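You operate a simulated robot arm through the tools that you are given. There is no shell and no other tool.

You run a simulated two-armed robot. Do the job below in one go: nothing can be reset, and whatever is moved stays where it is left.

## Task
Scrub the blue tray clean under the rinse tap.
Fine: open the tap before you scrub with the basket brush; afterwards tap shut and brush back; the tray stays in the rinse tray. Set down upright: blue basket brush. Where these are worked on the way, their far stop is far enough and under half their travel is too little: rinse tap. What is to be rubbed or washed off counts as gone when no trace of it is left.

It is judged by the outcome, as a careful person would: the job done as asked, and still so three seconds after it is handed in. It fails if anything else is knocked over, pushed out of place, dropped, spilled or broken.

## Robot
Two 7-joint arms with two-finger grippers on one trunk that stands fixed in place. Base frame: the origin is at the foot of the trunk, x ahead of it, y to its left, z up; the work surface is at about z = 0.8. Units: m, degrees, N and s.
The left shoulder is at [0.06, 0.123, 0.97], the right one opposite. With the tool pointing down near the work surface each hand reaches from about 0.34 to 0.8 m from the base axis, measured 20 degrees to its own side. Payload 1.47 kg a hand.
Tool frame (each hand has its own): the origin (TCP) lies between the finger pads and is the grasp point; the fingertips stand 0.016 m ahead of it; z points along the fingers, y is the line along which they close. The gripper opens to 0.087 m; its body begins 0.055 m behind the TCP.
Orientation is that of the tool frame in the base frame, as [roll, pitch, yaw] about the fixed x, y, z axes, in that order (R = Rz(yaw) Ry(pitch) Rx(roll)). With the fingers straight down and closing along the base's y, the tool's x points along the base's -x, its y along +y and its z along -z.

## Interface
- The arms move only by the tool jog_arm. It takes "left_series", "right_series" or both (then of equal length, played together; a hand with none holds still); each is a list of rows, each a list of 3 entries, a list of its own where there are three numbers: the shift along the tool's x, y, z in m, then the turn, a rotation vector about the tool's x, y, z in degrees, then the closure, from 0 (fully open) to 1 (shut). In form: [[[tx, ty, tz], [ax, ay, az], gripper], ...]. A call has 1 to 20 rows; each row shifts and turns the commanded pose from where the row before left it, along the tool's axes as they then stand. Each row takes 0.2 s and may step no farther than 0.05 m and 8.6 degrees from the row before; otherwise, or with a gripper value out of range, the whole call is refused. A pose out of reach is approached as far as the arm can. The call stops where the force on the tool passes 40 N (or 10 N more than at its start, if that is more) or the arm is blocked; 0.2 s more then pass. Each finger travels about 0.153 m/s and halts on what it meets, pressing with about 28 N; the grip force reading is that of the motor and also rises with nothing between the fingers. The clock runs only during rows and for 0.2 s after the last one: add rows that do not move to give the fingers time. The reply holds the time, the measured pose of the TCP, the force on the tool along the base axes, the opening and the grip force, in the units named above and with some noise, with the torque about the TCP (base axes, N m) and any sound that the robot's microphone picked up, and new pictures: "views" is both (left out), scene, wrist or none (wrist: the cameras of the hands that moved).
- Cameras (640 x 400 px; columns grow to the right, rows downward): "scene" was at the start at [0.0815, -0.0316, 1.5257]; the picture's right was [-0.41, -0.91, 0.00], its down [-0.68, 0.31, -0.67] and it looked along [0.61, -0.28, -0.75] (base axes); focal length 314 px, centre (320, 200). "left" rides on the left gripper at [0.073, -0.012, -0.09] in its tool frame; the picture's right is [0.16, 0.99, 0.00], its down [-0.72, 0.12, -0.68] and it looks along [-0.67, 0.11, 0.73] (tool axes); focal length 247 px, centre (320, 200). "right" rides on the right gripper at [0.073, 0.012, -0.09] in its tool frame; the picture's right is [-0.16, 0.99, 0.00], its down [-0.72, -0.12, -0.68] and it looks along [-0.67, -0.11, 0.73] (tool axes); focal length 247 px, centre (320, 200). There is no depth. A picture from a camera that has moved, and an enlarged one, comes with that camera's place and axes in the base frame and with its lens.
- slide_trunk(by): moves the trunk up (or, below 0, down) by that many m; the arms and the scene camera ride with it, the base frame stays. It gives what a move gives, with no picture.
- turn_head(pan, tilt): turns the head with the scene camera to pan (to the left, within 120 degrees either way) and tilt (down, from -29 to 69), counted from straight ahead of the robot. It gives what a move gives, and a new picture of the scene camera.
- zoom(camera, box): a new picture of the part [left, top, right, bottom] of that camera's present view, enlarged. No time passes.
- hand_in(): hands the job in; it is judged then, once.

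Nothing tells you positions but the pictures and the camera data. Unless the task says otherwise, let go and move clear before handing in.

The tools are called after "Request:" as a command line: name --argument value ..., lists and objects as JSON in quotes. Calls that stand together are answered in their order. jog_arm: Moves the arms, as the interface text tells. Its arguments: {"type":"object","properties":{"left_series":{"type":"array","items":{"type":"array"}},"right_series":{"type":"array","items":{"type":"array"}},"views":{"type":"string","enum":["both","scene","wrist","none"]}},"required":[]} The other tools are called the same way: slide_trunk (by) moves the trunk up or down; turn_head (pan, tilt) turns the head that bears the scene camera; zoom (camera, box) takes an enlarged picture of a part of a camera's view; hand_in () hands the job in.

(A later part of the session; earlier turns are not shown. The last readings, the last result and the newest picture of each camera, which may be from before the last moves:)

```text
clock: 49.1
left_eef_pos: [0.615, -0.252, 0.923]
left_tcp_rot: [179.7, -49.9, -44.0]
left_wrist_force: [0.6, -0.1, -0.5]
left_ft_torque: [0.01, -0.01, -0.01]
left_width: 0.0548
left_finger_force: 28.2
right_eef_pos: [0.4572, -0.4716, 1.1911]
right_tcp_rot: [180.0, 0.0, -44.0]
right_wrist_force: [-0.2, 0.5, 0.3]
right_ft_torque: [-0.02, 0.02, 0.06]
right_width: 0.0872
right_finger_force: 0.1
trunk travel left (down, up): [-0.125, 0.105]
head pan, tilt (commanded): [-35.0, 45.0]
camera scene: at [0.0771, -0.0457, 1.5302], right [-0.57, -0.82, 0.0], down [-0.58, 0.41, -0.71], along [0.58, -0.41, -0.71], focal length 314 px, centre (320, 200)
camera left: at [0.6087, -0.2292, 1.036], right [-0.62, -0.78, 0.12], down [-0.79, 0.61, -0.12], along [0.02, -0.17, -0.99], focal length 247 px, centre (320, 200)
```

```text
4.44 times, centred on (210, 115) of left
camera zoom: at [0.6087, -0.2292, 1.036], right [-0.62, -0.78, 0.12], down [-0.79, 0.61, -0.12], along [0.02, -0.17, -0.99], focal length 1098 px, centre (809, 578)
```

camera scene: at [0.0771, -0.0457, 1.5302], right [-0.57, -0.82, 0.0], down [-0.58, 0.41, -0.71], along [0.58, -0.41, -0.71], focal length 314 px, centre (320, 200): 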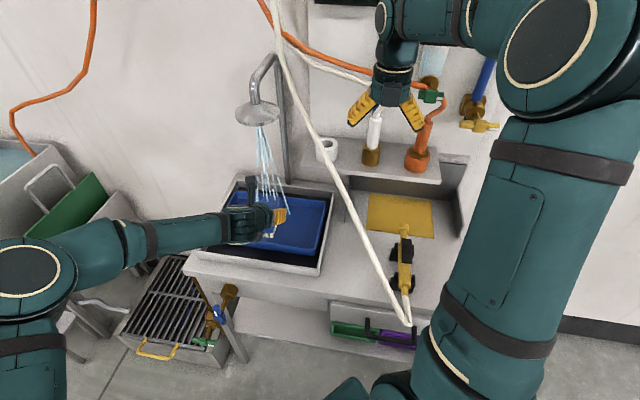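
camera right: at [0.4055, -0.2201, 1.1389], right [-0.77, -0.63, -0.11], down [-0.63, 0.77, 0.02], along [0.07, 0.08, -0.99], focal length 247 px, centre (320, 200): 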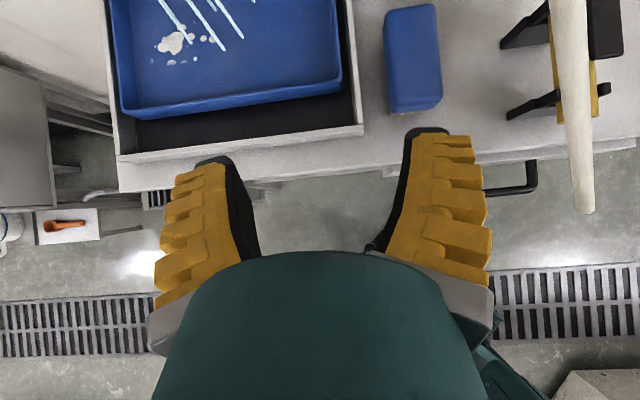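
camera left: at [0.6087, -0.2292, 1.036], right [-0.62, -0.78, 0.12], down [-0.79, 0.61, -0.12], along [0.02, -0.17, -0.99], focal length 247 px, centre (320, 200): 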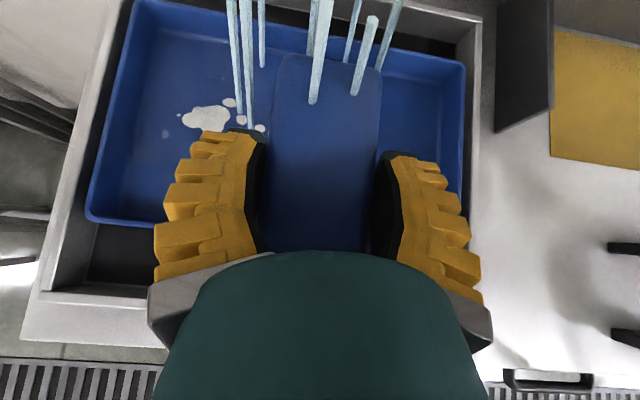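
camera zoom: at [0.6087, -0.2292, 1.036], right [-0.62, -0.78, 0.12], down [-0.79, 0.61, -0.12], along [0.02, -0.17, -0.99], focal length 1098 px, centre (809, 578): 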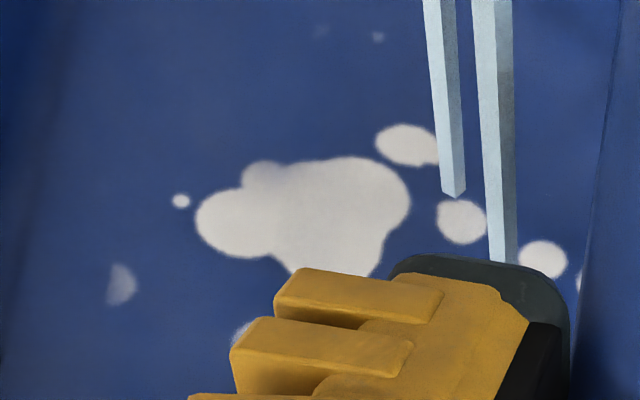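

Stains span roughly u 0.28–0.38 along the tray, with faint specks near the far side. One brush length across covers their whole width. I'll centre over the patch and lower until the bristles touch.

Request:
jog_arm --left_series '[[[0.0196, -0.0365, 0.0234], [0, 0, 0], 1], [[0.0196, -0.0365, 0.0234], [0, 0, 0], 1], [[-0.0192, 0, 0.016], [0, 0, 0], 1], [[-0.0153, 0, 0.0128], [0, 0, 0], 1], [[0, 0, 0], [0, 0, 0], 1]]' --views "both"

```text
clock: 50.3
left_eef_pos: [0.7091, -0.2416, 0.8767]
left_tcp_rot: [179.8, -50.0, -44.1]
left_wrist_force: [-0.3, 0.1, -1.3]
left_ft_torque: [-0.01, 0.0, -0.01]
left_width: 0.0548
left_finger_force: 28.5
right_eef_pos: [0.4573, -0.4707, 1.1913]
right_tcp_rot: [180.0, -0.1, -44.0]
right_wrist_force: [0.8, -0.1, 0.5]
right_ft_torque: [-0.02, -0.02, 0.0]
right_width: 0.0873
right_finger_force: 0.1
trunk travel left (down, up): [-0.125, 0.105]
head pan, tilt (commanded): [-35.0, 45.0]
camera scene: at [0.0765, -0.0457, 1.5303], right [-0.57, -0.82, 0.0], down [-0.58, 0.41, -0.71], along [0.58, -0.41, -0.71], focal length 314 px, centre (320, 200)
camera left: at [0.703, -0.2201, 0.991], right [-0.62, -0.78, 0.12], down [-0.79, 0.61, -0.12], along [0.02, -0.17, -0.99], focal length 247 px, centre (320, 200)
```

scene: 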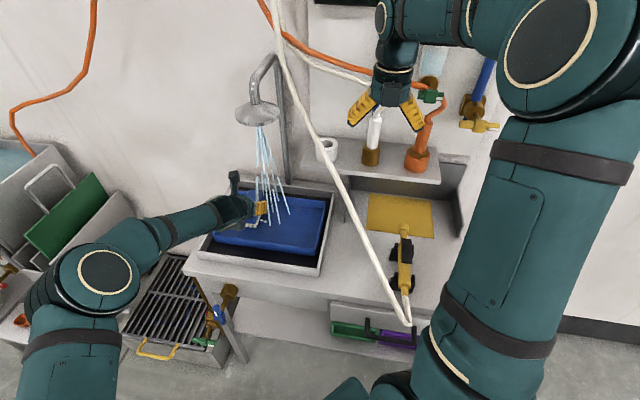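
left: 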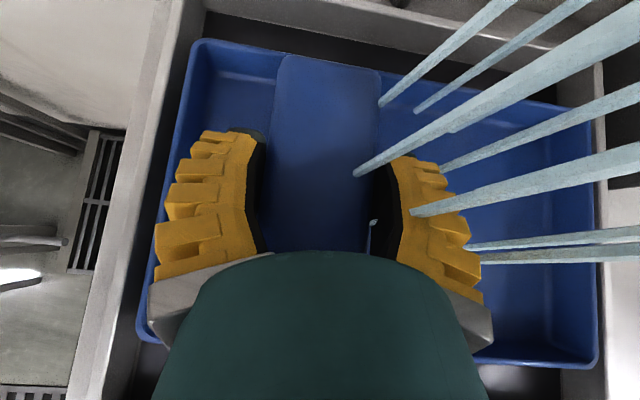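

The brush is level over the stains, 1–2 cm above the floor. I'll lower in small steps, watching the force for contact.

Request:
jog_arm --left_series '[[[-0.0061, 0, 0.0051], [0, 0, 0], 1], [[0, 0, 0], [0, 0, 0], 1]]' --views "none"

Request:
jog_arm --left_series '[[[-0.0031, 0, 0.0026], [0, 0, 0], 1], [[0, 0, 0], [0, 0, 0], 1]]' --views "none"

Request:
jog_arm --left_series '[[[-0.0023, 0, 0.0019], [0, 0, 0], 1], [[0, 0, 0], [0, 0, 0], 1]]' --views "none"

```text
clock: 50.9
left_eef_pos: [0.7105, -0.2422, 0.8693]
left_tcp_rot: [179.7, -50.1, -44.1]
left_wrist_force: [0.4, -0.2, -0.4]
left_ft_torque: [-0.02, 0.02, 0.02]
left_width: 0.0547
left_finger_force: 27.9
right_eef_pos: [0.4556, -0.4699, 1.1934]
right_tcp_rot: [-180.0, 0.0, -44.0]
right_wrist_force: [1.0, -0.4, 0.6]
right_ft_torque: [0.02, -0.06, 0.03]
right_width: 0.0869
right_finger_force: 0.0
trunk travel left (down, up): [-0.125, 0.105]
head pan, tilt (commanded): [-35.0, 45.0]
```

```text
clock: 51.5
left_eef_pos: [0.7096, -0.2413, 0.8639]
left_tcp_rot: [179.8, -50.0, -44.0]
left_wrist_force: [0.5, 1.0, -0.7]
left_ft_torque: [-0.04, 0.04, -0.01]
left_width: 0.0544
left_finger_force: 27.8
right_eef_pos: [0.4565, -0.47, 1.1909]
right_tcp_rot: [180.0, 0.1, -44.0]
right_wrist_force: [0.4, -0.4, 0.0]
right_ft_torque: [0.01, 0.01, 0.03]
right_width: 0.087
right_finger_force: 0.1
trunk travel left (down, up): [-0.125, 0.105]
head pan, tilt (commanded): [-35.0, 45.0]
```

```text
clock: 52.1
left_eef_pos: [0.7097, -0.2418, 0.8619]
left_tcp_rot: [179.7, -50.0, -44.1]
left_wrist_force: [-0.4, -0.4, -1.4]
left_ft_torque: [0.0, 0.01, 0.01]
left_width: 0.0543
left_finger_force: 27.3
right_eef_pos: [0.456, -0.4709, 1.1912]
right_tcp_rot: [-180.0, 0.0, -44.0]
right_wrist_force: [-0.5, -0.8, -0.5]
right_ft_torque: [0.02, 0.02, 0.0]
right_width: 0.0873
right_finger_force: 0.1
trunk travel left (down, up): [-0.125, 0.105]
head pan, tilt (commanded): [-35.0, 45.0]
```

No contact yet at 0.862. I'll keep lowering and check that the brush isn't creeping in the grip.

Request:
jog_arm --left_series '[[[-0.0023, 0, 0.0019], [0, 0, 0], 1], [[0, 0, 0], [0, 0, 0], 1]]' --views "none"

Request:
jog_arm --left_series '[[[-0.0023, 0, 0.0019], [0, 0, 0], 1], [[0, 0, 0], [0, 0, 0], 1]]' --views "wrist"

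```text
clock: 52.7
left_eef_pos: [0.7099, -0.2426, 0.8593]
left_tcp_rot: [179.6, -50.1, -44.1]
left_wrist_force: [0.2, -0.5, 2.5]
left_ft_torque: [0.16, 0.04, 0.01]
left_width: 0.0546
left_finger_force: 27.7
right_eef_pos: [0.456, -0.4703, 1.1925]
right_tcp_rot: [180.0, -0.1, -44.0]
right_wrist_force: [0.9, -0.1, -0.1]
right_ft_torque: [-0.03, -0.01, 0.01]
right_width: 0.087
right_finger_force: 0.1
trunk travel left (down, up): [-0.125, 0.105]
head pan, tilt (commanded): [-35.0, 45.0]
```

```text
clock: 53.3
left_eef_pos: [0.7088, -0.2418, 0.8596]
left_tcp_rot: [179.8, -50.3, -44.1]
left_wrist_force: [0.0, -2.2, 18.8]
left_ft_torque: [0.5, 0.47, 0.02]
left_width: 0.0552
left_finger_force: 27.8
right_eef_pos: [0.4556, -0.4706, 1.193]
right_tcp_rot: [179.9, -0.1, -44.0]
right_wrist_force: [0.0, 0.6, 0.1]
right_ft_torque: [-0.03, 0.01, -0.03]
right_width: 0.0872
right_finger_force: 0.0
trunk travel left (down, up): [-0.125, 0.105]
head pan, tilt (commanded): [-35.0, 45.0]
camera left: at [0.7023, -0.2191, 0.9727], right [-0.62, -0.78, 0.12], down [-0.79, 0.61, -0.12], along [0.02, -0.17, -0.98], focal length 247 px, centre (320, 200)
```

left: 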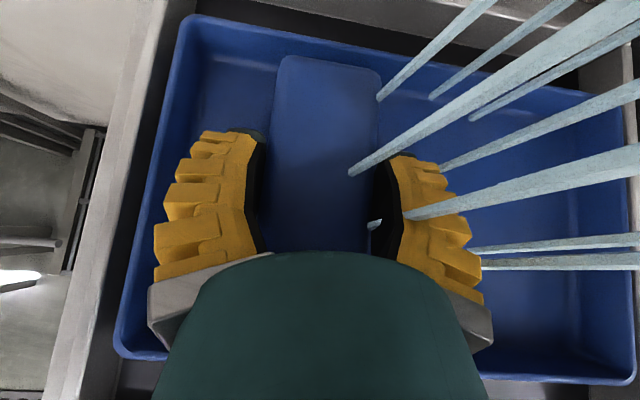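

The bristles touch the tray floor at TCP height 0.8595, and the brush hasn't slipped. I'll ease the pressure slightly and make the first scrubbing strokes along the tray.

Request:
jog_arm --left_series '[[[0.0008, -0.015, -0.0006], [0, 0, 0], 1], [[0, -0.015, 0], [0, 0, 0], 1], [[0, 0.0175, 0], [0, 0, 0], 1], [[0, 0.0175, 0], [0, 0, 0], 1], [[0, 0.0175, 0], [0, 0, 0], 1], [[0, 0.0175, 0], [0, 0, 0], 1]]' --views "both"

```text
clock: 54.7
left_eef_pos: [0.6808, -0.2704, 0.8585]
left_tcp_rot: [179.8, -50.2, -44.1]
left_wrist_force: [3.7, 4.6, 21.7]
left_ft_torque: [0.37, 0.11, -0.08]
left_width: 0.0549
left_finger_force: 28.3
right_eef_pos: [0.4555, -0.4696, 1.1924]
right_tcp_rot: [-180.0, -0.1, -44.1]
right_wrist_force: [-0.6, 0.1, 0.6]
right_ft_torque: [0.01, 0.01, -0.01]
right_width: 0.087
right_finger_force: 0.0
trunk travel left (down, up): [-0.125, 0.105]
head pan, tilt (commanded): [-35.0, 45.0]
camera scene: at [0.075, -0.0444, 1.5304], right [-0.57, -0.82, 0.0], down [-0.58, 0.41, -0.71], along [0.58, -0.41, -0.71], focal length 314 px, centre (320, 200)
camera left: at [0.6746, -0.2475, 0.9722], right [-0.62, -0.78, 0.12], down [-0.79, 0.6, -0.12], along [0.02, -0.17, -0.99], focal length 247 px, centre (320, 200)
```

scene: 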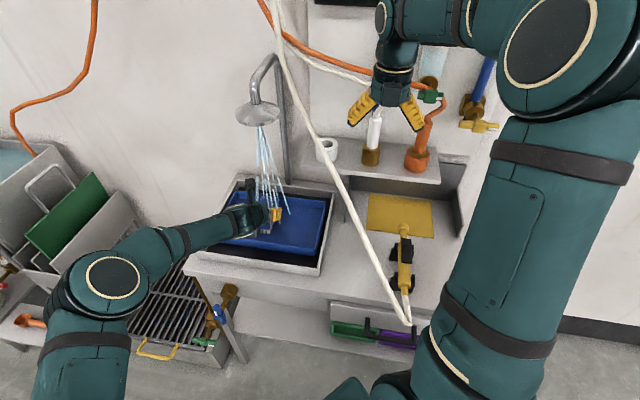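
left: 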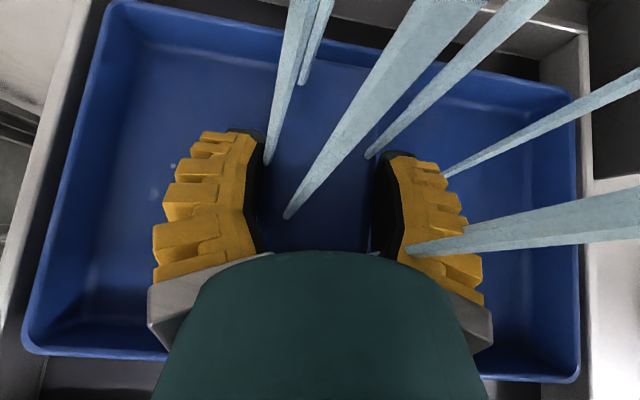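

The main blob is already gone. I'll zoom in on what remains at the left end.

Request:
zoom --camera "left" --box '[40, 10, 270, 210]'

Request:
zoom --camera "left" --box '[100, 120, 260, 220]'

```text
2.00 times, centred on (155, 110) of left
camera zoom: at [0.6746, -0.2475, 0.9722], right [-0.62, -0.78, 0.12], down [-0.79, 0.6, -0.12], along [0.02, -0.17, -0.99], focal length 494 px, centre (650, 380)
```

zoom: 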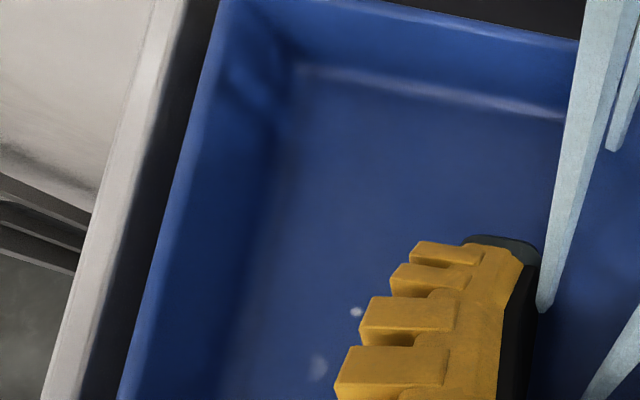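

```text
4.00 times, centred on (180, 170) of left
camera zoom: at [0.6746, -0.2475, 0.9722], right [-0.62, -0.78, 0.12], down [-0.79, 0.6, -0.12], along [0.02, -0.17, -0.99], focal length 988 px, centre (880, 320)
```

zoom: 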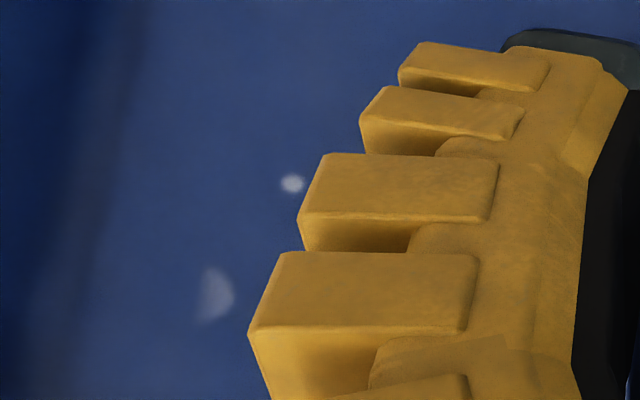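

Two faint traces are left: a speck near [0.753, -0.214] and a half-disc near [0.745, -0.195], both just beyond the last stroke. I'll scrub further toward the left wall, watching the sideways force.

Request:
jog_arm --left_series '[[[0, -0.0175, 0], [0, 0, 0], 1], [[0, -0.0175, 0], [0, 0, 0], 1], [[0, -0.0175, 0], [0, 0, 0], 1], [[0, -0.0175, 0], [0, 0, 0], 1], [[0, -0.015, 0], [0, 0, 0], 1]]' --views "wrist"

```text
clock: 55.9
left_eef_pos: [0.7396, -0.2096, 0.858]
left_tcp_rot: [179.7, -50.2, -44.1]
left_wrist_force: [-4.2, -5.2, 21.7]
left_ft_torque: [-0.13, 0.05, 0.0]
left_width: 0.0553
left_finger_force: 28.0
right_eef_pos: [0.4544, -0.4698, 1.1921]
right_tcp_rot: [-179.9, -0.1, -43.9]
right_wrist_force: [0.3, 0.4, 0.4]
right_ft_torque: [-0.04, 0.0, 0.01]
right_width: 0.0867
right_finger_force: 0.0
trunk travel left (down, up): [-0.125, 0.105]
head pan, tilt (commanded): [-35.0, 45.0]
camera left: at [0.7325, -0.1865, 0.9718], right [-0.62, -0.78, 0.12], down [-0.79, 0.61, -0.12], along [0.02, -0.17, -0.98], focal length 247 px, centre (320, 200)
```

left: 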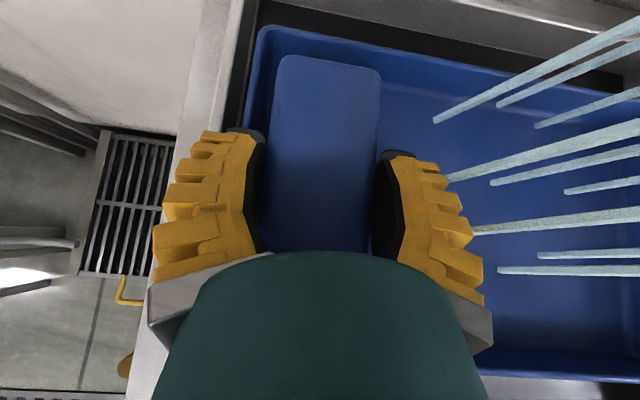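

Only friction is felt, so the fingers clear the rim. A little further left, a couple of short rubs there, then back to see what remains.

Request:
jog_arm --left_series '[[[0, -0.006, 0], [0, 0, 0], 1], [[0, 0.015, 0], [0, 0, 0], 1], [[0, -0.015, 0], [0, 0, 0], 1], [[0, 0.015, 0], [0, 0, 0], 1], [[0, -0.016, 0], [0, 0, 0], 1], [[0, 0.018, 0], [0, 0, 0], 1], [[0, 0.018, 0], [0, 0, 0], 1], [[0, 0.018, 0], [0, 0, 0], 1], [[0, 0.018, 0], [0, 0, 0], 1], [[0, 0.018, 0], [0, 0, 0], 1]]' --views "wrist"

Request:
zoom --camera "left" --box '[40, 0, 270, 210]'

```text
clock: 58.1
left_eef_pos: [0.6827, -0.267, 0.8575]
left_tcp_rot: [179.9, -50.1, -44.1]
left_wrist_force: [4.2, 5.0, 21.2]
left_ft_torque: [0.2, 0.07, -0.06]
left_width: 0.0555
left_finger_force: 28.6
right_eef_pos: [0.4559, -0.47, 1.1929]
right_tcp_rot: [-180.0, 0.0, -44.0]
right_wrist_force: [0.2, 0.7, -0.7]
right_ft_torque: [0.03, 0.0, -0.02]
right_width: 0.087
right_finger_force: 0.0
trunk travel left (down, up): [-0.125, 0.105]
head pan, tilt (commanded): [-35.0, 45.0]
camera left: at [0.6757, -0.2448, 0.9711], right [-0.62, -0.78, 0.12], down [-0.79, 0.6, -0.12], along [0.02, -0.17, -0.99], focal length 247 px, centre (320, 200)
```

left: 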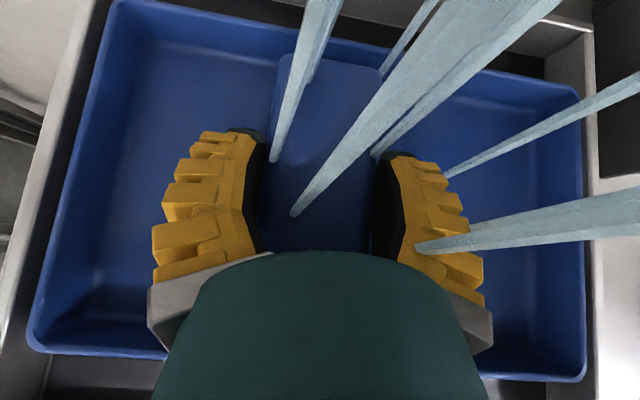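

```text
1.90 times, centred on (155, 105) of left
camera zoom: at [0.6757, -0.2448, 0.9711], right [-0.62, -0.78, 0.12], down [-0.79, 0.6, -0.12], along [0.02, -0.17, -0.99], focal length 470 px, centre (634, 381)
```

zoom: 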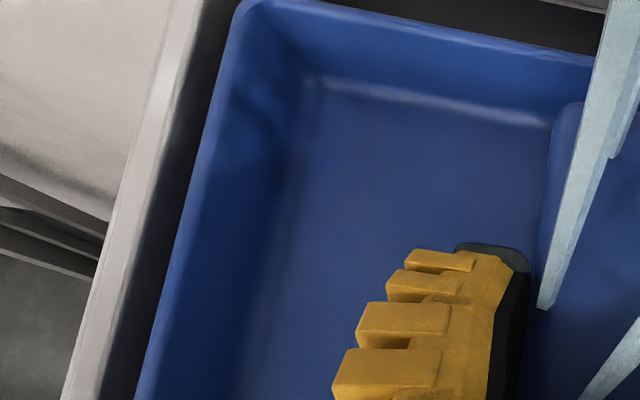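

The left end looks clean. For safety I'll repeat the strokes 2 cm nearer me and a bit further right, covering the near edge of the old stain patch.

Request:
jog_arm --left_series '[[[-0.0128, 0.02, -0.0153], [0, 0, 0], 1], [[0, -0.02, 0], [0, 0, 0], 1], [[0, -0.02, 0], [0, 0, 0], 1], [[0, -0.02, 0], [0, 0, 0], 1], [[0, -0.02, 0], [0, 0, 0], 1], [[0, -0.02, 0], [0, 0, 0], 1], [[0, 0.02, 0], [0, 0, 0], 1], [[0, 0.02, 0], [0, 0, 0], 1], [[0, 0.02, 0], [0, 0, 0], 1], [[0, 0.02, 0], [0, 0, 0], 1], [[0, 0.02, 0], [0, 0, 0], 1]]' --views "both"

```text
clock: 60.5
left_eef_pos: [0.6538, -0.2677, 0.8581]
left_tcp_rot: [179.8, -50.2, -44.1]
left_wrist_force: [2.3, 2.6, 15.9]
left_ft_torque: [0.05, -0.1, 0.02]
left_width: 0.0553
left_finger_force: 28.4
right_eef_pos: [0.4559, -0.4695, 1.1919]
right_tcp_rot: [180.0, -0.1, -44.1]
right_wrist_force: [-0.9, 0.3, 0.1]
right_ft_torque: [0.0, -0.05, 0.01]
right_width: 0.087
right_finger_force: 0.2
trunk travel left (down, up): [-0.125, 0.105]
head pan, tilt (commanded): [-35.0, 45.0]
camera scene: at [0.0752, -0.0449, 1.5304], right [-0.57, -0.82, 0.0], down [-0.58, 0.41, -0.71], along [0.58, -0.41, -0.71], focal length 314 px, centre (320, 200)
camera left: at [0.6467, -0.2466, 0.9713], right [-0.62, -0.78, 0.12], down [-0.79, 0.61, -0.12], along [0.02, -0.17, -0.99], focal length 247 px, centre (320, 200)
```

scene: 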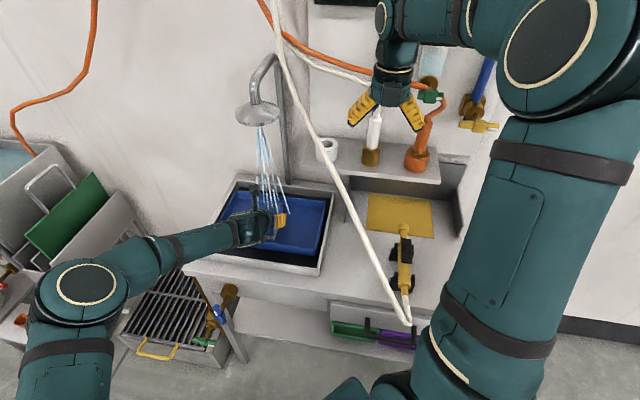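
left: 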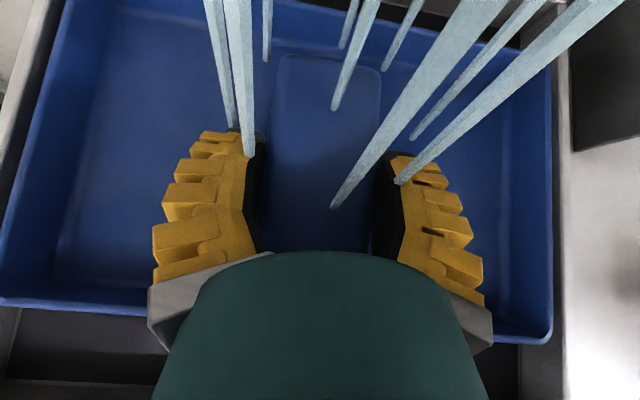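

Now I'll lift the brush clear and move it back over the bench's front edge so both cameras can inspect the whole tray.

Request:
jog_arm --left_series '[[[0.0268, 0, -0.0224], [0, 0, 0], 1], [[0.0268, 0, -0.0224], [0, 0, 0], 1], [[-0.0257, 0, -0.0307], [0, 0, 0], 1], [[-0.0257, 0, -0.0307], [0, 0, 0], 1], [[-0.0257, 0, -0.0307], [0, 0, 0], 1]]' --views "both"

Request:
zoom --camera "scene" --box '[190, 170, 345, 290]'

Request:
zoom --camera "left" --box '[40, 0, 600, 140]'

```text
clock: 61.7
left_eef_pos: [0.568, -0.1837, 0.926]
left_tcp_rot: [179.8, -50.1, -44.0]
left_wrist_force: [-0.4, 0.3, -1.5]
left_ft_torque: [0.01, 0.0, 0.02]
left_width: 0.0554
left_finger_force: 28.5
right_eef_pos: [0.456, -0.4699, 1.192]
right_tcp_rot: [179.9, 0.0, -44.0]
right_wrist_force: [-0.2, 0.4, 0.5]
right_ft_torque: [0.01, -0.02, -0.04]
right_width: 0.087
right_finger_force: 0.1
trunk travel left (down, up): [-0.125, 0.105]
head pan, tilt (commanded): [-35.0, 45.0]
camera scene: at [0.0763, -0.0447, 1.5303], right [-0.57, -0.82, 0.0], down [-0.58, 0.41, -0.71], along [0.58, -0.41, -0.71], focal length 314 px, centre (320, 200)
camera left: at [0.5606, -0.1624, 1.041], right [-0.62, -0.78, 0.12], down [-0.79, 0.61, -0.12], along [0.02, -0.17, -0.99], focal length 247 px, centre (320, 200)
```

scene: 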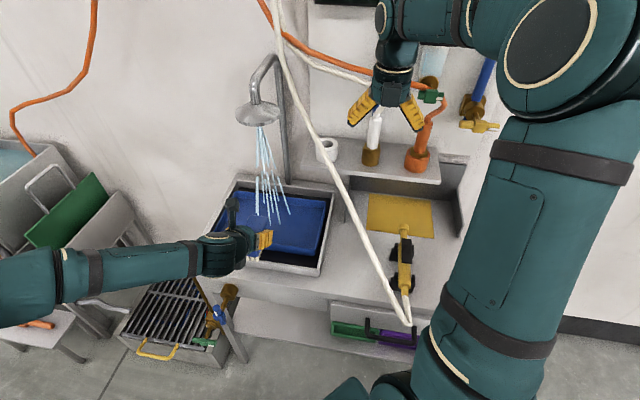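
left: 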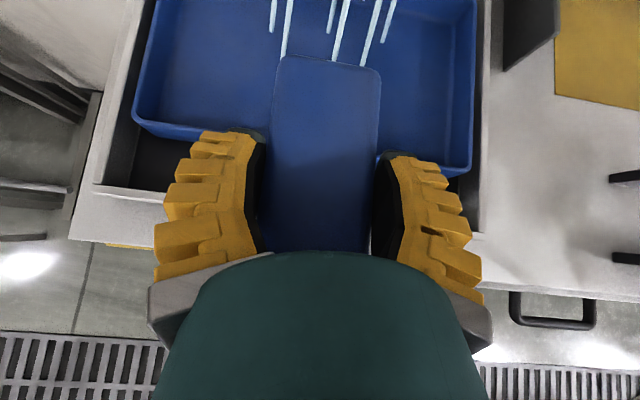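

```text
3.33 times, centred on (268, 230) of scene
camera zoom: at [0.0763, -0.0447, 1.5303], right [-0.57, -0.82, 0.0], down [-0.58, 0.41, -0.71], along [0.58, -0.41, -0.71], focal length 1045 px, centre (495, 100)
```

zoom: 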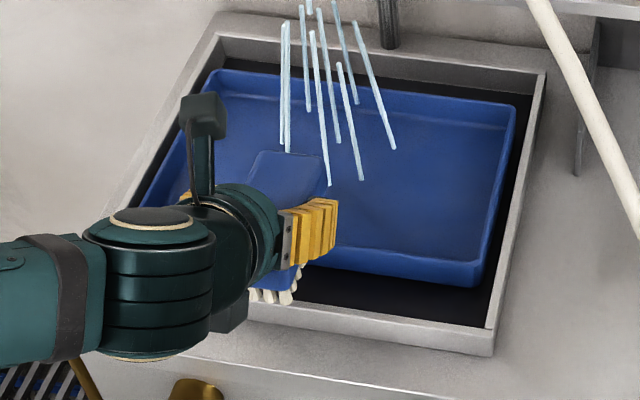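

```text
1.14 times, centred on (320, 70) of left
camera zoom: at [0.5606, -0.1624, 1.041], right [-0.62, -0.78, 0.12], down [-0.79, 0.61, -0.12], along [0.02, -0.17, -0.99], focal length 282 px, centre (320, 349)
```

zoom: 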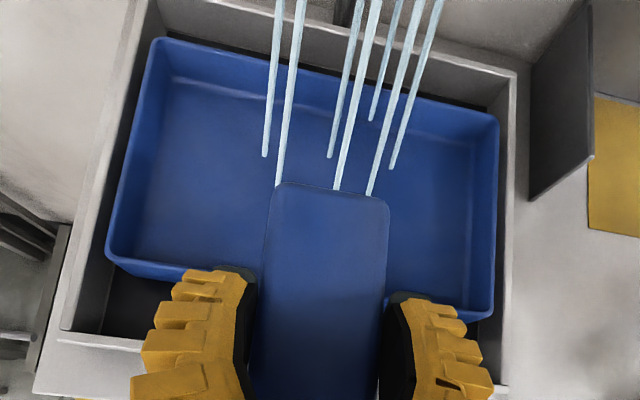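

From here the tray floor looks clean. I'll magnify each part of it to be sure no trace is left.

Request:
zoom --camera "left" --box '[130, 0, 290, 130]'

Request:
zoom --camera "left" --box '[350, 0, 490, 170]'

Request:
zoom --camera "left" --box '[200, 0, 400, 70]'

```text
3.08 times, centred on (210, 65) of left
camera zoom: at [0.5606, -0.1624, 1.041], right [-0.62, -0.78, 0.12], down [-0.79, 0.61, -0.12], along [0.02, -0.17, -0.99], focal length 760 px, centre (658, 615)
```

zoom: 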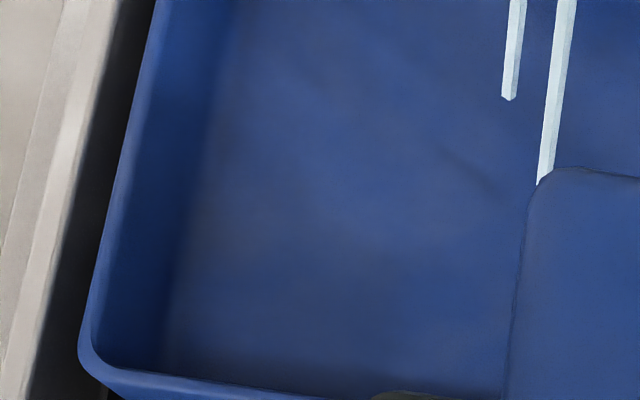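

```text
2.35 times, centred on (420, 85) of left
camera zoom: at [0.5606, -0.1624, 1.041], right [-0.62, -0.78, 0.12], down [-0.79, 0.61, -0.12], along [0.02, -0.17, -0.99], focal length 581 px, centre (85, 471)
```

zoom: 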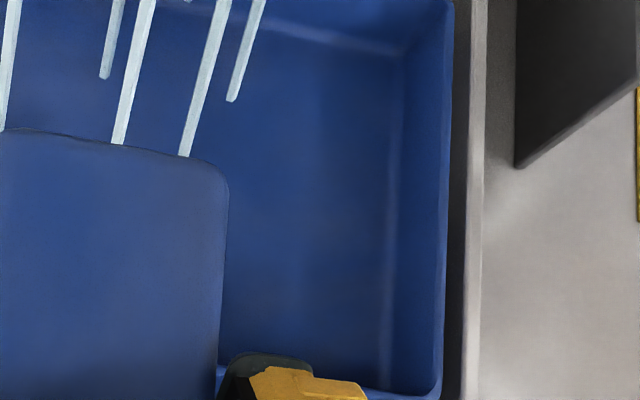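

```text
3.20 times, centred on (300, 35) of left
camera zoom: at [0.5606, -0.1624, 1.041], right [-0.62, -0.78, 0.12], down [-0.79, 0.61, -0.12], along [0.02, -0.17, -0.99], focal length 790 px, centre (384, 728)
```

zoom: 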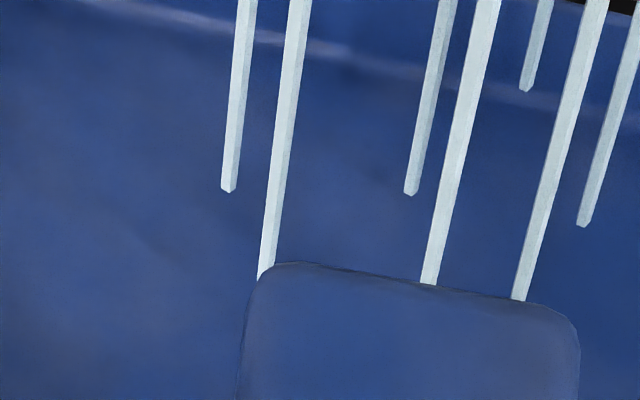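

No trace is visible, but the brush hides the middle. I'll carry it back to the front of the bench near its home and then inspect the entire tray.

Request:
jog_arm --left_series '[[[-0.0084, 0.0388, -0.0067], [0, 0, 0], 1], [[-0.0084, 0.0388, -0.0067], [0, 0, 0], 1], [[-0.0084, 0.0388, -0.0067], [0, 0, 0], 1], [[-0.0084, 0.0388, -0.0067], [0, 0, 0], 1], [[-0.0084, 0.0388, -0.0067], [0, 0, 0], 1], [[-0.0084, 0.0388, -0.0067], [0, 0, 0], 1]]' --views "both"

Request:
zoom --camera "scene" --box '[190, 170, 345, 290]'

Request:
zoom --camera "scene" --box '[210, 180, 290, 240]'

Request:
zoom --camera "scene" --box '[260, 185, 340, 260]'

```text
clock: 63.1
left_eef_pos: [0.3598, -0.3076, 0.9146]
left_tcp_rot: [179.6, -50.0, -44.1]
left_wrist_force: [0.1, -1.2, -0.9]
left_ft_torque: [0.0, 0.04, 0.0]
left_width: 0.055
left_finger_force: 27.6
right_eef_pos: [0.4575, -0.4708, 1.1926]
right_tcp_rot: [-180.0, 0.0, -44.0]
right_wrist_force: [-0.3, -0.6, -0.3]
right_ft_torque: [0.03, -0.01, -0.03]
right_width: 0.0872
right_finger_force: 0.0
trunk travel left (down, up): [-0.125, 0.105]
head pan, tilt (commanded): [-35.0, 45.0]
camera scene: at [0.0763, -0.0464, 1.5303], right [-0.57, -0.82, 0.0], down [-0.58, 0.41, -0.71], along [0.58, -0.41, -0.71], focal length 314 px, centre (320, 200)
camera left: at [0.3542, -0.2859, 1.0284], right [-0.62, -0.78, 0.12], down [-0.79, 0.61, -0.12], along [0.02, -0.17, -0.99], focal length 247 px, centre (320, 200)
```

scene: 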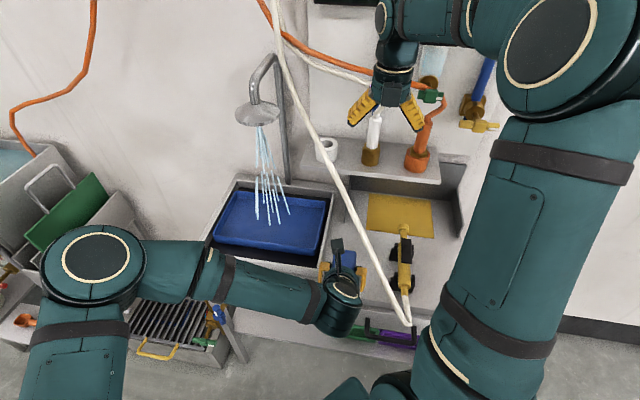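
left: 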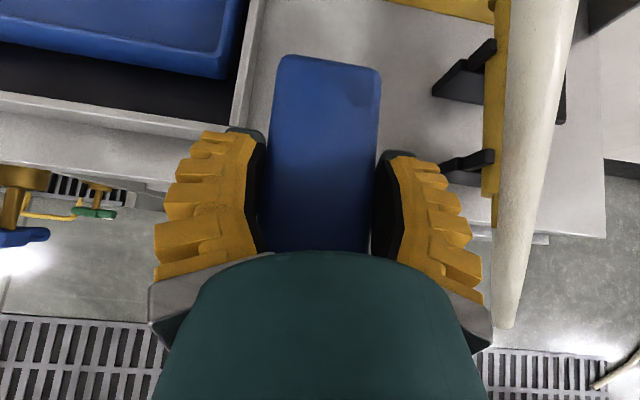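

```text
3.33 times, centred on (268, 230) of scene
camera zoom: at [0.0763, -0.0464, 1.5303], right [-0.57, -0.82, 0.0], down [-0.58, 0.41, -0.71], along [0.58, -0.41, -0.71], focal length 1045 px, centre (495, 100)
```

zoom: 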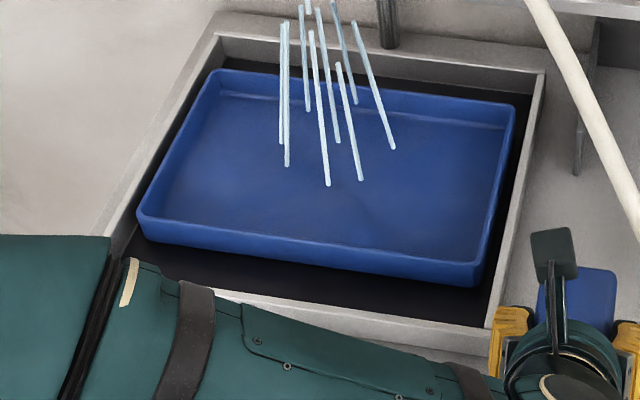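

```text
6.67 times, centred on (250, 210) of scene
camera zoom: at [0.0763, -0.0464, 1.5303], right [-0.57, -0.82, 0.0], down [-0.58, 0.41, -0.71], along [0.58, -0.41, -0.71], focal length 2090 px, centre (787, 133)
```

zoom: 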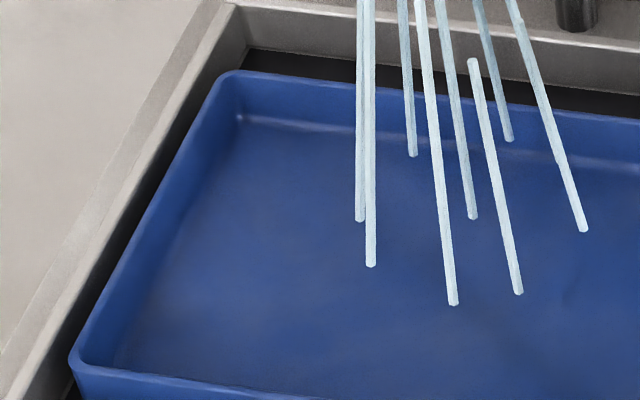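

```text
5.33 times, centred on (300, 222) of scene
camera zoom: at [0.0763, -0.0464, 1.5303], right [-0.57, -0.82, 0.0], down [-0.58, 0.41, -0.71], along [0.58, -0.41, -0.71], focal length 1672 px, centre (427, 80)
```

zoom: 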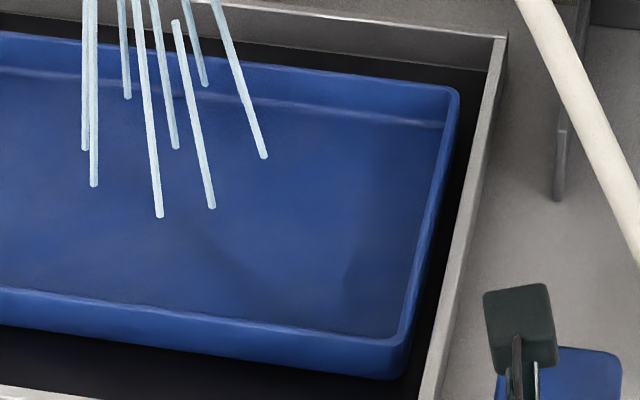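

The tray is spotless and hasn't shifted. Now I'll put the brush back: down in front of the bench edge, slide in under the hose to its old spot, then check before lowering.

Request:
jog_arm --left_series '[[[-0.0192, 0, 0.016], [0, 0, 0], 1], [[-0.0192, 0, 0.016], [0, 0, 0], 1], [[0.0225, 0, 0.0269], [0, 0, 0], 1], [[0.0225, 0, 0.0269], [0, 0, 0], 1], [[0.0225, 0, 0.0269], [0, 0, 0], 1], [[0, 0, 0], [0, 0, 0], 1]]' --views "both"

```text
clock: 64.5
left_eef_pos: [0.4356, -0.3814, 0.8633]
left_tcp_rot: [179.8, -50.0, -44.1]
left_wrist_force: [0.2, -0.4, -0.7]
left_ft_torque: [0.03, 0.02, 0.0]
left_width: 0.0554
left_finger_force: 27.7
right_eef_pos: [0.456, -0.4698, 1.1905]
right_tcp_rot: [-179.9, 0.0, -44.0]
right_wrist_force: [0.8, 0.0, 0.1]
right_ft_torque: [-0.01, -0.02, 0.01]
right_width: 0.0873
right_finger_force: 0.1
trunk travel left (down, up): [-0.125, 0.105]
head pan, tilt (commanded): [-35.0, 45.0]
camera scene: at [0.0766, -0.0454, 1.5303], right [-0.57, -0.82, 0.0], down [-0.58, 0.41, -0.71], along [0.58, -0.41, -0.71], focal length 314 px, centre (320, 200)
camera left: at [0.4297, -0.3591, 0.9773], right [-0.62, -0.78, 0.12], down [-0.79, 0.61, -0.12], along [0.02, -0.17, -0.99], focal length 247 px, centre (320, 200)
```

scene: 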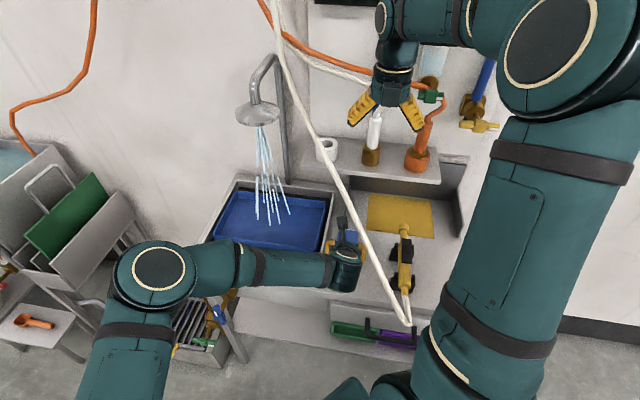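
left: 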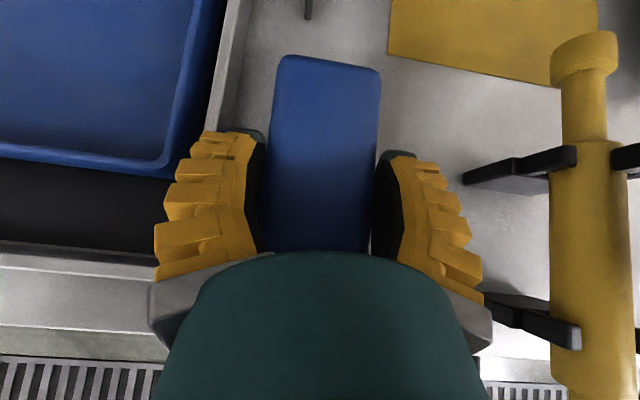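

The hand is exactly where it was just after lifting. Lowering the brush onto the bench now.

Request:
jog_arm --left_series '[[[-0.0061, 0, 0.0051], [0, 0, 0], 1], [[0, 0, 0], [0, 0, 0], 1]]' --views "none"

Request:
jog_arm --left_series '[[[-0.0015, 0, 0.0013], [0, 0, 0], 1], [[0, 0, 0], [0, 0, 0], 1]]' --views "none"

```text
clock: 65.1
left_eef_pos: [0.4363, -0.3808, 0.856]
left_tcp_rot: [179.7, -49.9, -44.2]
left_wrist_force: [-0.2, 0.1, -0.8]
left_ft_torque: [0.02, 0.0, 0.02]
left_width: 0.0551
left_finger_force: 27.9
right_eef_pos: [0.4571, -0.4704, 1.1916]
right_tcp_rot: [179.9, 0.0, -43.9]
right_wrist_force: [-1.1, -0.3, 0.1]
right_ft_torque: [0.02, -0.03, -0.01]
right_width: 0.087
right_finger_force: 0.0
trunk travel left (down, up): [-0.125, 0.105]
head pan, tilt (commanded): [-35.0, 45.0]
```

```text
clock: 65.7
left_eef_pos: [0.436, -0.3813, 0.8543]
left_tcp_rot: [179.8, -50.0, -44.2]
left_wrist_force: [0.0, 0.3, -1.0]
left_ft_torque: [0.02, -0.03, 0.02]
left_width: 0.0551
left_finger_force: 28.4
right_eef_pos: [0.456, -0.4709, 1.191]
right_tcp_rot: [-180.0, 0.0, -44.0]
right_wrist_force: [0.1, 0.1, 0.0]
right_ft_torque: [-0.02, 0.01, 0.0]
right_width: 0.0871
right_finger_force: 0.0
trunk travel left (down, up): [-0.125, 0.105]
head pan, tilt (commanded): [-35.0, 45.0]
```

Request:
jog_arm --left_series '[[[-0.0012, 0, 0.001], [0, 0, 0], 1], [[0, 0, 0], [0, 0, 0], 1]]' --views "none"

Request:
jog_arm --left_series '[[[-0.0008, 0, 0.0006], [0, 0, 0], 1], [[0, 0, 0], [0, 0, 0], 1]]' --views "wrist"

```text
clock: 66.3
left_eef_pos: [0.4362, -0.3804, 0.8537]
left_tcp_rot: [179.7, -50.2, -44.1]
left_wrist_force: [-0.7, 0.5, 4.5]
left_ft_torque: [0.13, 0.15, -0.02]
left_width: 0.0547
left_finger_force: 27.9
right_eef_pos: [0.4549, -0.4692, 1.1908]
right_tcp_rot: [-179.9, 0.0, -44.0]
right_wrist_force: [0.3, 0.2, 0.2]
right_ft_torque: [0.03, -0.01, -0.01]
right_width: 0.0871
right_finger_force: 0.0
trunk travel left (down, up): [-0.125, 0.105]
head pan, tilt (commanded): [-35.0, 45.0]
```

```text
clock: 66.9
left_eef_pos: [0.4357, -0.3825, 0.8538]
left_tcp_rot: [179.8, -50.2, -44.0]
left_wrist_force: [1.6, -2.0, 14.7]
left_ft_torque: [0.39, 0.4, 0.04]
left_width: 0.0552
left_finger_force: 27.9
right_eef_pos: [0.455, -0.4699, 1.1923]
right_tcp_rot: [-179.9, 0.0, -44.0]
right_wrist_force: [0.2, 0.1, -0.4]
right_ft_torque: [0.02, 0.02, 0.0]
right_width: 0.0869
right_finger_force: 0.0
trunk travel left (down, up): [-0.125, 0.105]
head pan, tilt (commanded): [-35.0, 45.0]
camera left: at [0.4294, -0.3583, 0.967], right [-0.62, -0.78, 0.12], down [-0.79, 0.6, -0.12], along [0.02, -0.17, -0.98], focal length 247 px, centre (320, 200)
```

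left: 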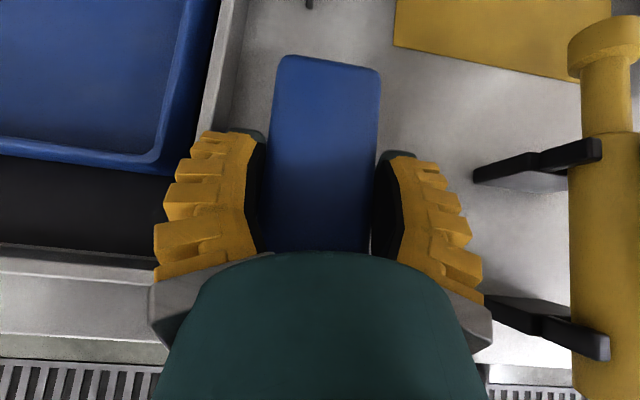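

The brush stands on the bench. I'll relax the pressure, open the fingers just a little (as on the way in), and slide straight back out.

Request:
jog_arm --left_series '[[[0.0012, 0, -0.001], [0, 0, 0], 1], [[0, 0, 0], [0, 0, 0], 0.34], [[0, 0, 0], [0, 0, 0], 0.34], [[0, 0, 0], [0, 0, 0], 0.34]]' --views "wrist"

```text
clock: 67.9
left_eef_pos: [0.4353, -0.3802, 0.8537]
left_tcp_rot: [179.7, -50.0, -44.1]
left_wrist_force: [0.1, -0.1, -0.2]
left_ft_torque: [-0.02, 0.02, 0.02]
left_width: 0.0621
left_finger_force: 3.5
right_eef_pos: [0.4547, -0.4697, 1.1915]
right_tcp_rot: [-179.9, 0.1, -44.1]
right_wrist_force: [0.6, 0.3, -0.6]
right_ft_torque: [-0.02, -0.01, -0.03]
right_width: 0.087
right_finger_force: 0.1
trunk travel left (down, up): [-0.125, 0.105]
head pan, tilt (commanded): [-35.0, 45.0]
camera left: at [0.4294, -0.3585, 0.9667], right [-0.62, -0.78, 0.12], down [-0.79, 0.61, -0.12], along [0.02, -0.17, -0.99], focal length 247 px, centre (320, 200)
```

left: 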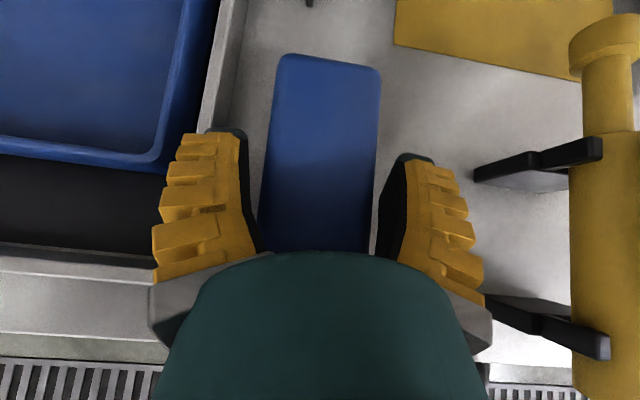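

The brush stays upright and free between the open fingers, in its old place. Backing straight out along the slide path.

Request:
jog_arm --left_series '[[[-0.0225, 0, -0.0269], [0, 0, 0], 0.34], [[-0.0225, 0, -0.0269], [0, 0, 0], 0.34], [[-0.0225, 0, -0.0269], [0, 0, 0], 0.34], [[0, 0, 0], [0, 0, 0], 0.34]]' --views "both"

Request:
zoom --camera "scene" --box '[300, 190, 420, 290]'

```text
clock: 68.9
left_eef_pos: [0.3604, -0.3072, 0.8542]
left_tcp_rot: [179.7, -50.1, -44.0]
left_wrist_force: [0.4, 0.5, -0.2]
left_ft_torque: [0.0, -0.01, -0.01]
left_width: 0.0621
left_finger_force: 3.8
right_eef_pos: [0.4567, -0.4715, 1.1917]
right_tcp_rot: [179.9, -0.1, -44.1]
right_wrist_force: [-0.3, -0.1, -0.5]
right_ft_torque: [-0.01, -0.02, 0.01]
right_width: 0.0867
right_finger_force: 0.1
trunk travel left (down, up): [-0.125, 0.105]
head pan, tilt (commanded): [-35.0, 45.0]
camera scene: at [0.0768, -0.0459, 1.5302], right [-0.57, -0.82, 0.0], down [-0.58, 0.41, -0.71], along [0.58, -0.41, -0.71], focal length 314 px, centre (320, 200)
camera left: at [0.354, -0.2846, 0.9676], right [-0.62, -0.78, 0.12], down [-0.79, 0.6, -0.12], along [0.02, -0.17, -0.99], focal length 247 px, centre (320, 200)
```

scene: 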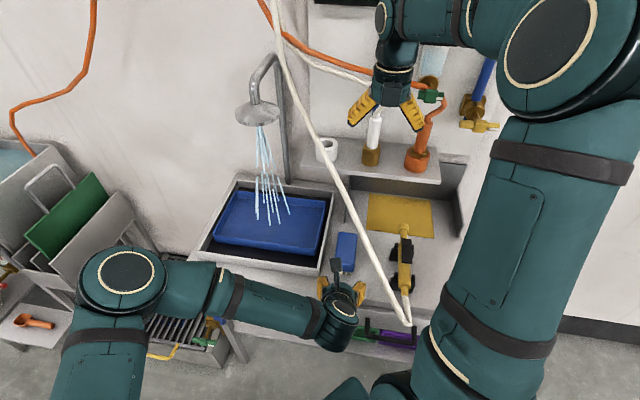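
left: 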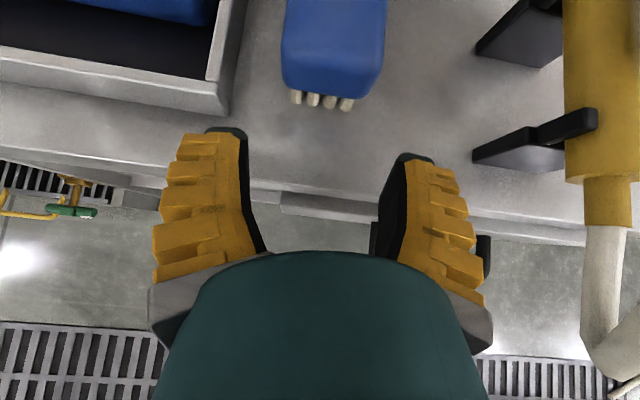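

```text
4.00 times, centred on (360, 240) of scene
camera zoom: at [0.0768, -0.0459, 1.5302], right [-0.57, -0.82, 0.0], down [-0.58, 0.41, -0.71], along [0.58, -0.41, -0.71], focal length 1254 px, centre (160, 40)
```

zoom: 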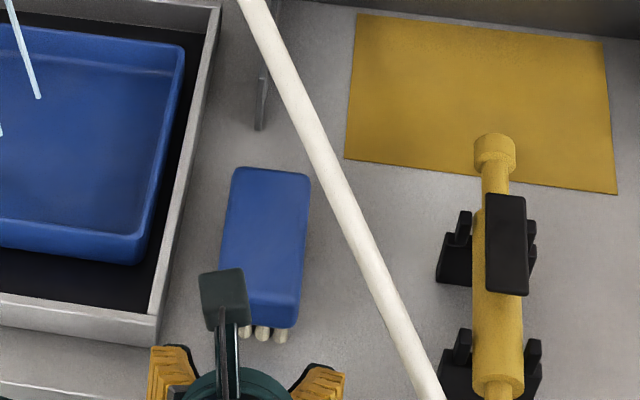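

The brush is back in place, upright, looking just as it did at the start. Next I'll shut the tap: sidestep from the hose, rise, and travel back left above the bench.

Request:
jog_arm --left_series '[[[0, -0.0427, 0], [0, 0, 0], 0.34], [[0.0307, 0, -0.0257], [0, 0, 0], 0.34], [[0.0307, 0, -0.0257], [0, 0, 0], 0.34], [[-0.0065, -0.0421, -0.01745], [0, 0, 0], 0.34], [[-0.0065, -0.0421, -0.01745], [0, 0, 0], 0.34], [[-0.0065, -0.0421, -0.01745], [0, 0, 0], 0.34], [[-0.0065, -0.0421, -0.01745], [0, 0, 0], 0.34], [[-0.0065, -0.0421, -0.01745], [0, 0, 0], 0.34], [[-0.0065, -0.0421, -0.01745], [0, 0, 0], 0], [[-0.0065, -0.0421, -0.01745], [0, 0, 0], 0], [[-0.0065, -0.0421, -0.01745], [0, 0, 0], 0], [[-0.0065, -0.0421, -0.01745], [0, 0, 0], 0], [[-0.0065, -0.0421, -0.01745], [0, 0, 0], 0]]' --views "scene"

Request:
jog_arm --left_series '[[[0, 0, 0], [0, 7.98, 0], 0], [[0, 0, 0], [0, 7.98, 0], 0], [[0, 0, 0], [0, 7.98, 0], 0], [[0, 0, 0], [0, 7.98, 0], 0], [[0, 0, 0], [0, 7.98, 0], 0], [[-0.04, 0, 0], [0, 0, 0], 0], [[-0.04, 0, 0], [0, 0, 0], 0], [[-0.04, 0, 0], [0, 0, 0], 0], [[-0.04, 0, 0], [0, 0, 0], 0], [[-0.04, 0, 0], [0, 0, 0], 0], [[-0.04, 0, 0], [0, 0, 0], 0], [[-0.038, 0, 0], [0, 0, 0], 0]]' --views "both"

```text
clock: 71.7
left_eef_pos: [0.561, 0.1474, 0.9934]
left_tcp_rot: [179.6, -49.9, -44.1]
left_wrist_force: [0.4, 0.4, 0.3]
left_ft_torque: [0.0, 0.02, -0.01]
left_width: 0.087
left_finger_force: 0.0
right_eef_pos: [0.4554, -0.4701, 1.1925]
right_tcp_rot: [-179.9, 0.0, -44.0]
right_wrist_force: [0.2, -0.2, 0.0]
right_ft_torque: [-0.01, -0.01, 0.01]
right_width: 0.0872
right_finger_force: 0.0
trunk travel left (down, up): [-0.125, 0.105]
head pan, tilt (commanded): [-35.0, 45.0]
camera scene: at [0.0765, -0.0453, 1.5303], right [-0.57, -0.82, 0.0], down [-0.58, 0.41, -0.71], along [0.58, -0.41, -0.71], focal length 314 px, centre (320, 200)
```

scene: 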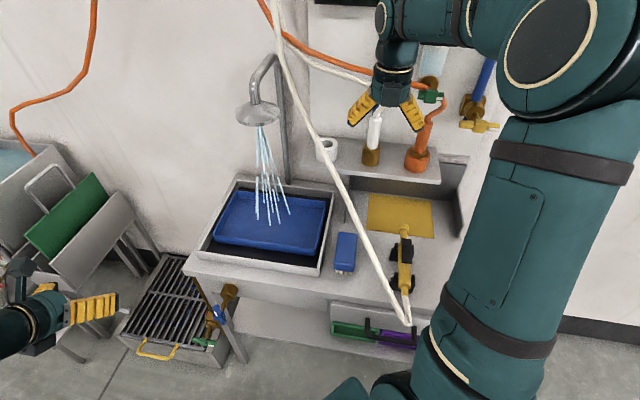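

```text
clock: 74.3
left_eef_pos: [0.5589, 0.1452, 0.716]
left_tcp_rot: [122.7, -89.7, 13.1]
left_wrist_force: [0.4, 0.2, -0.5]
left_ft_torque: [-0.01, 0.0, 0.01]
left_width: 0.087
left_finger_force: 0.1
right_eef_pos: [0.4563, -0.4695, 1.1914]
right_tcp_rot: [-179.9, 0.0, -44.0]
right_wrist_force: [-0.4, -0.6, 0.7]
right_ft_torque: [0.01, 0.02, -0.04]
right_width: 0.0871
right_finger_force: 0.1
trunk travel left (down, up): [-0.125, 0.105]
head pan, tilt (commanded): [-35.0, 45.0]
camera scene: at [0.0769, -0.0456, 1.5302], right [-0.57, -0.82, 0.0], down [-0.58, 0.41, -0.71], along [0.58, -0.41, -0.71], focal length 314 px, centre (320, 200)
camera left: at [0.5035, 0.2158, 0.7898], right [-0.69, -0.71, 0.16], down [-0.57, 0.39, -0.72], along [0.45, -0.59, -0.67], focal length 247 px, centre (320, 200)
```

scene: 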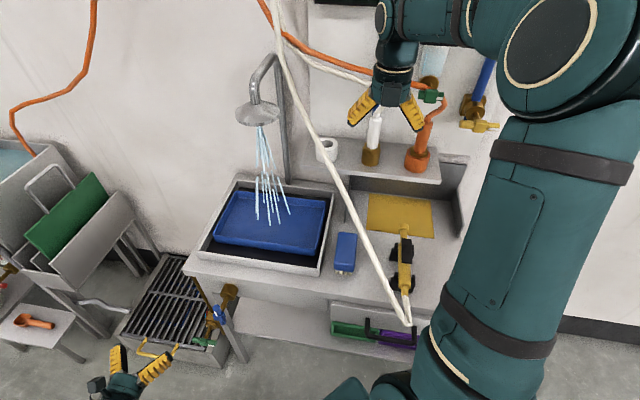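
left: 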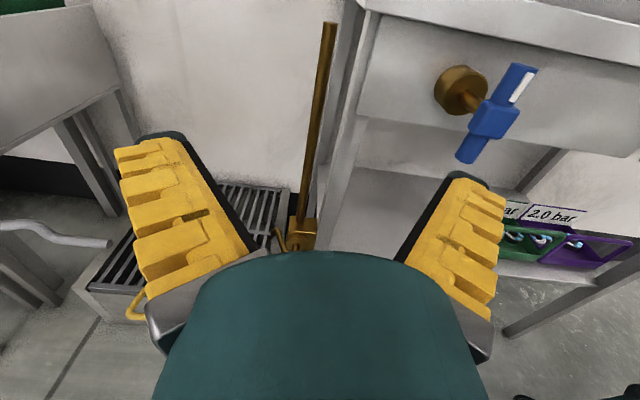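

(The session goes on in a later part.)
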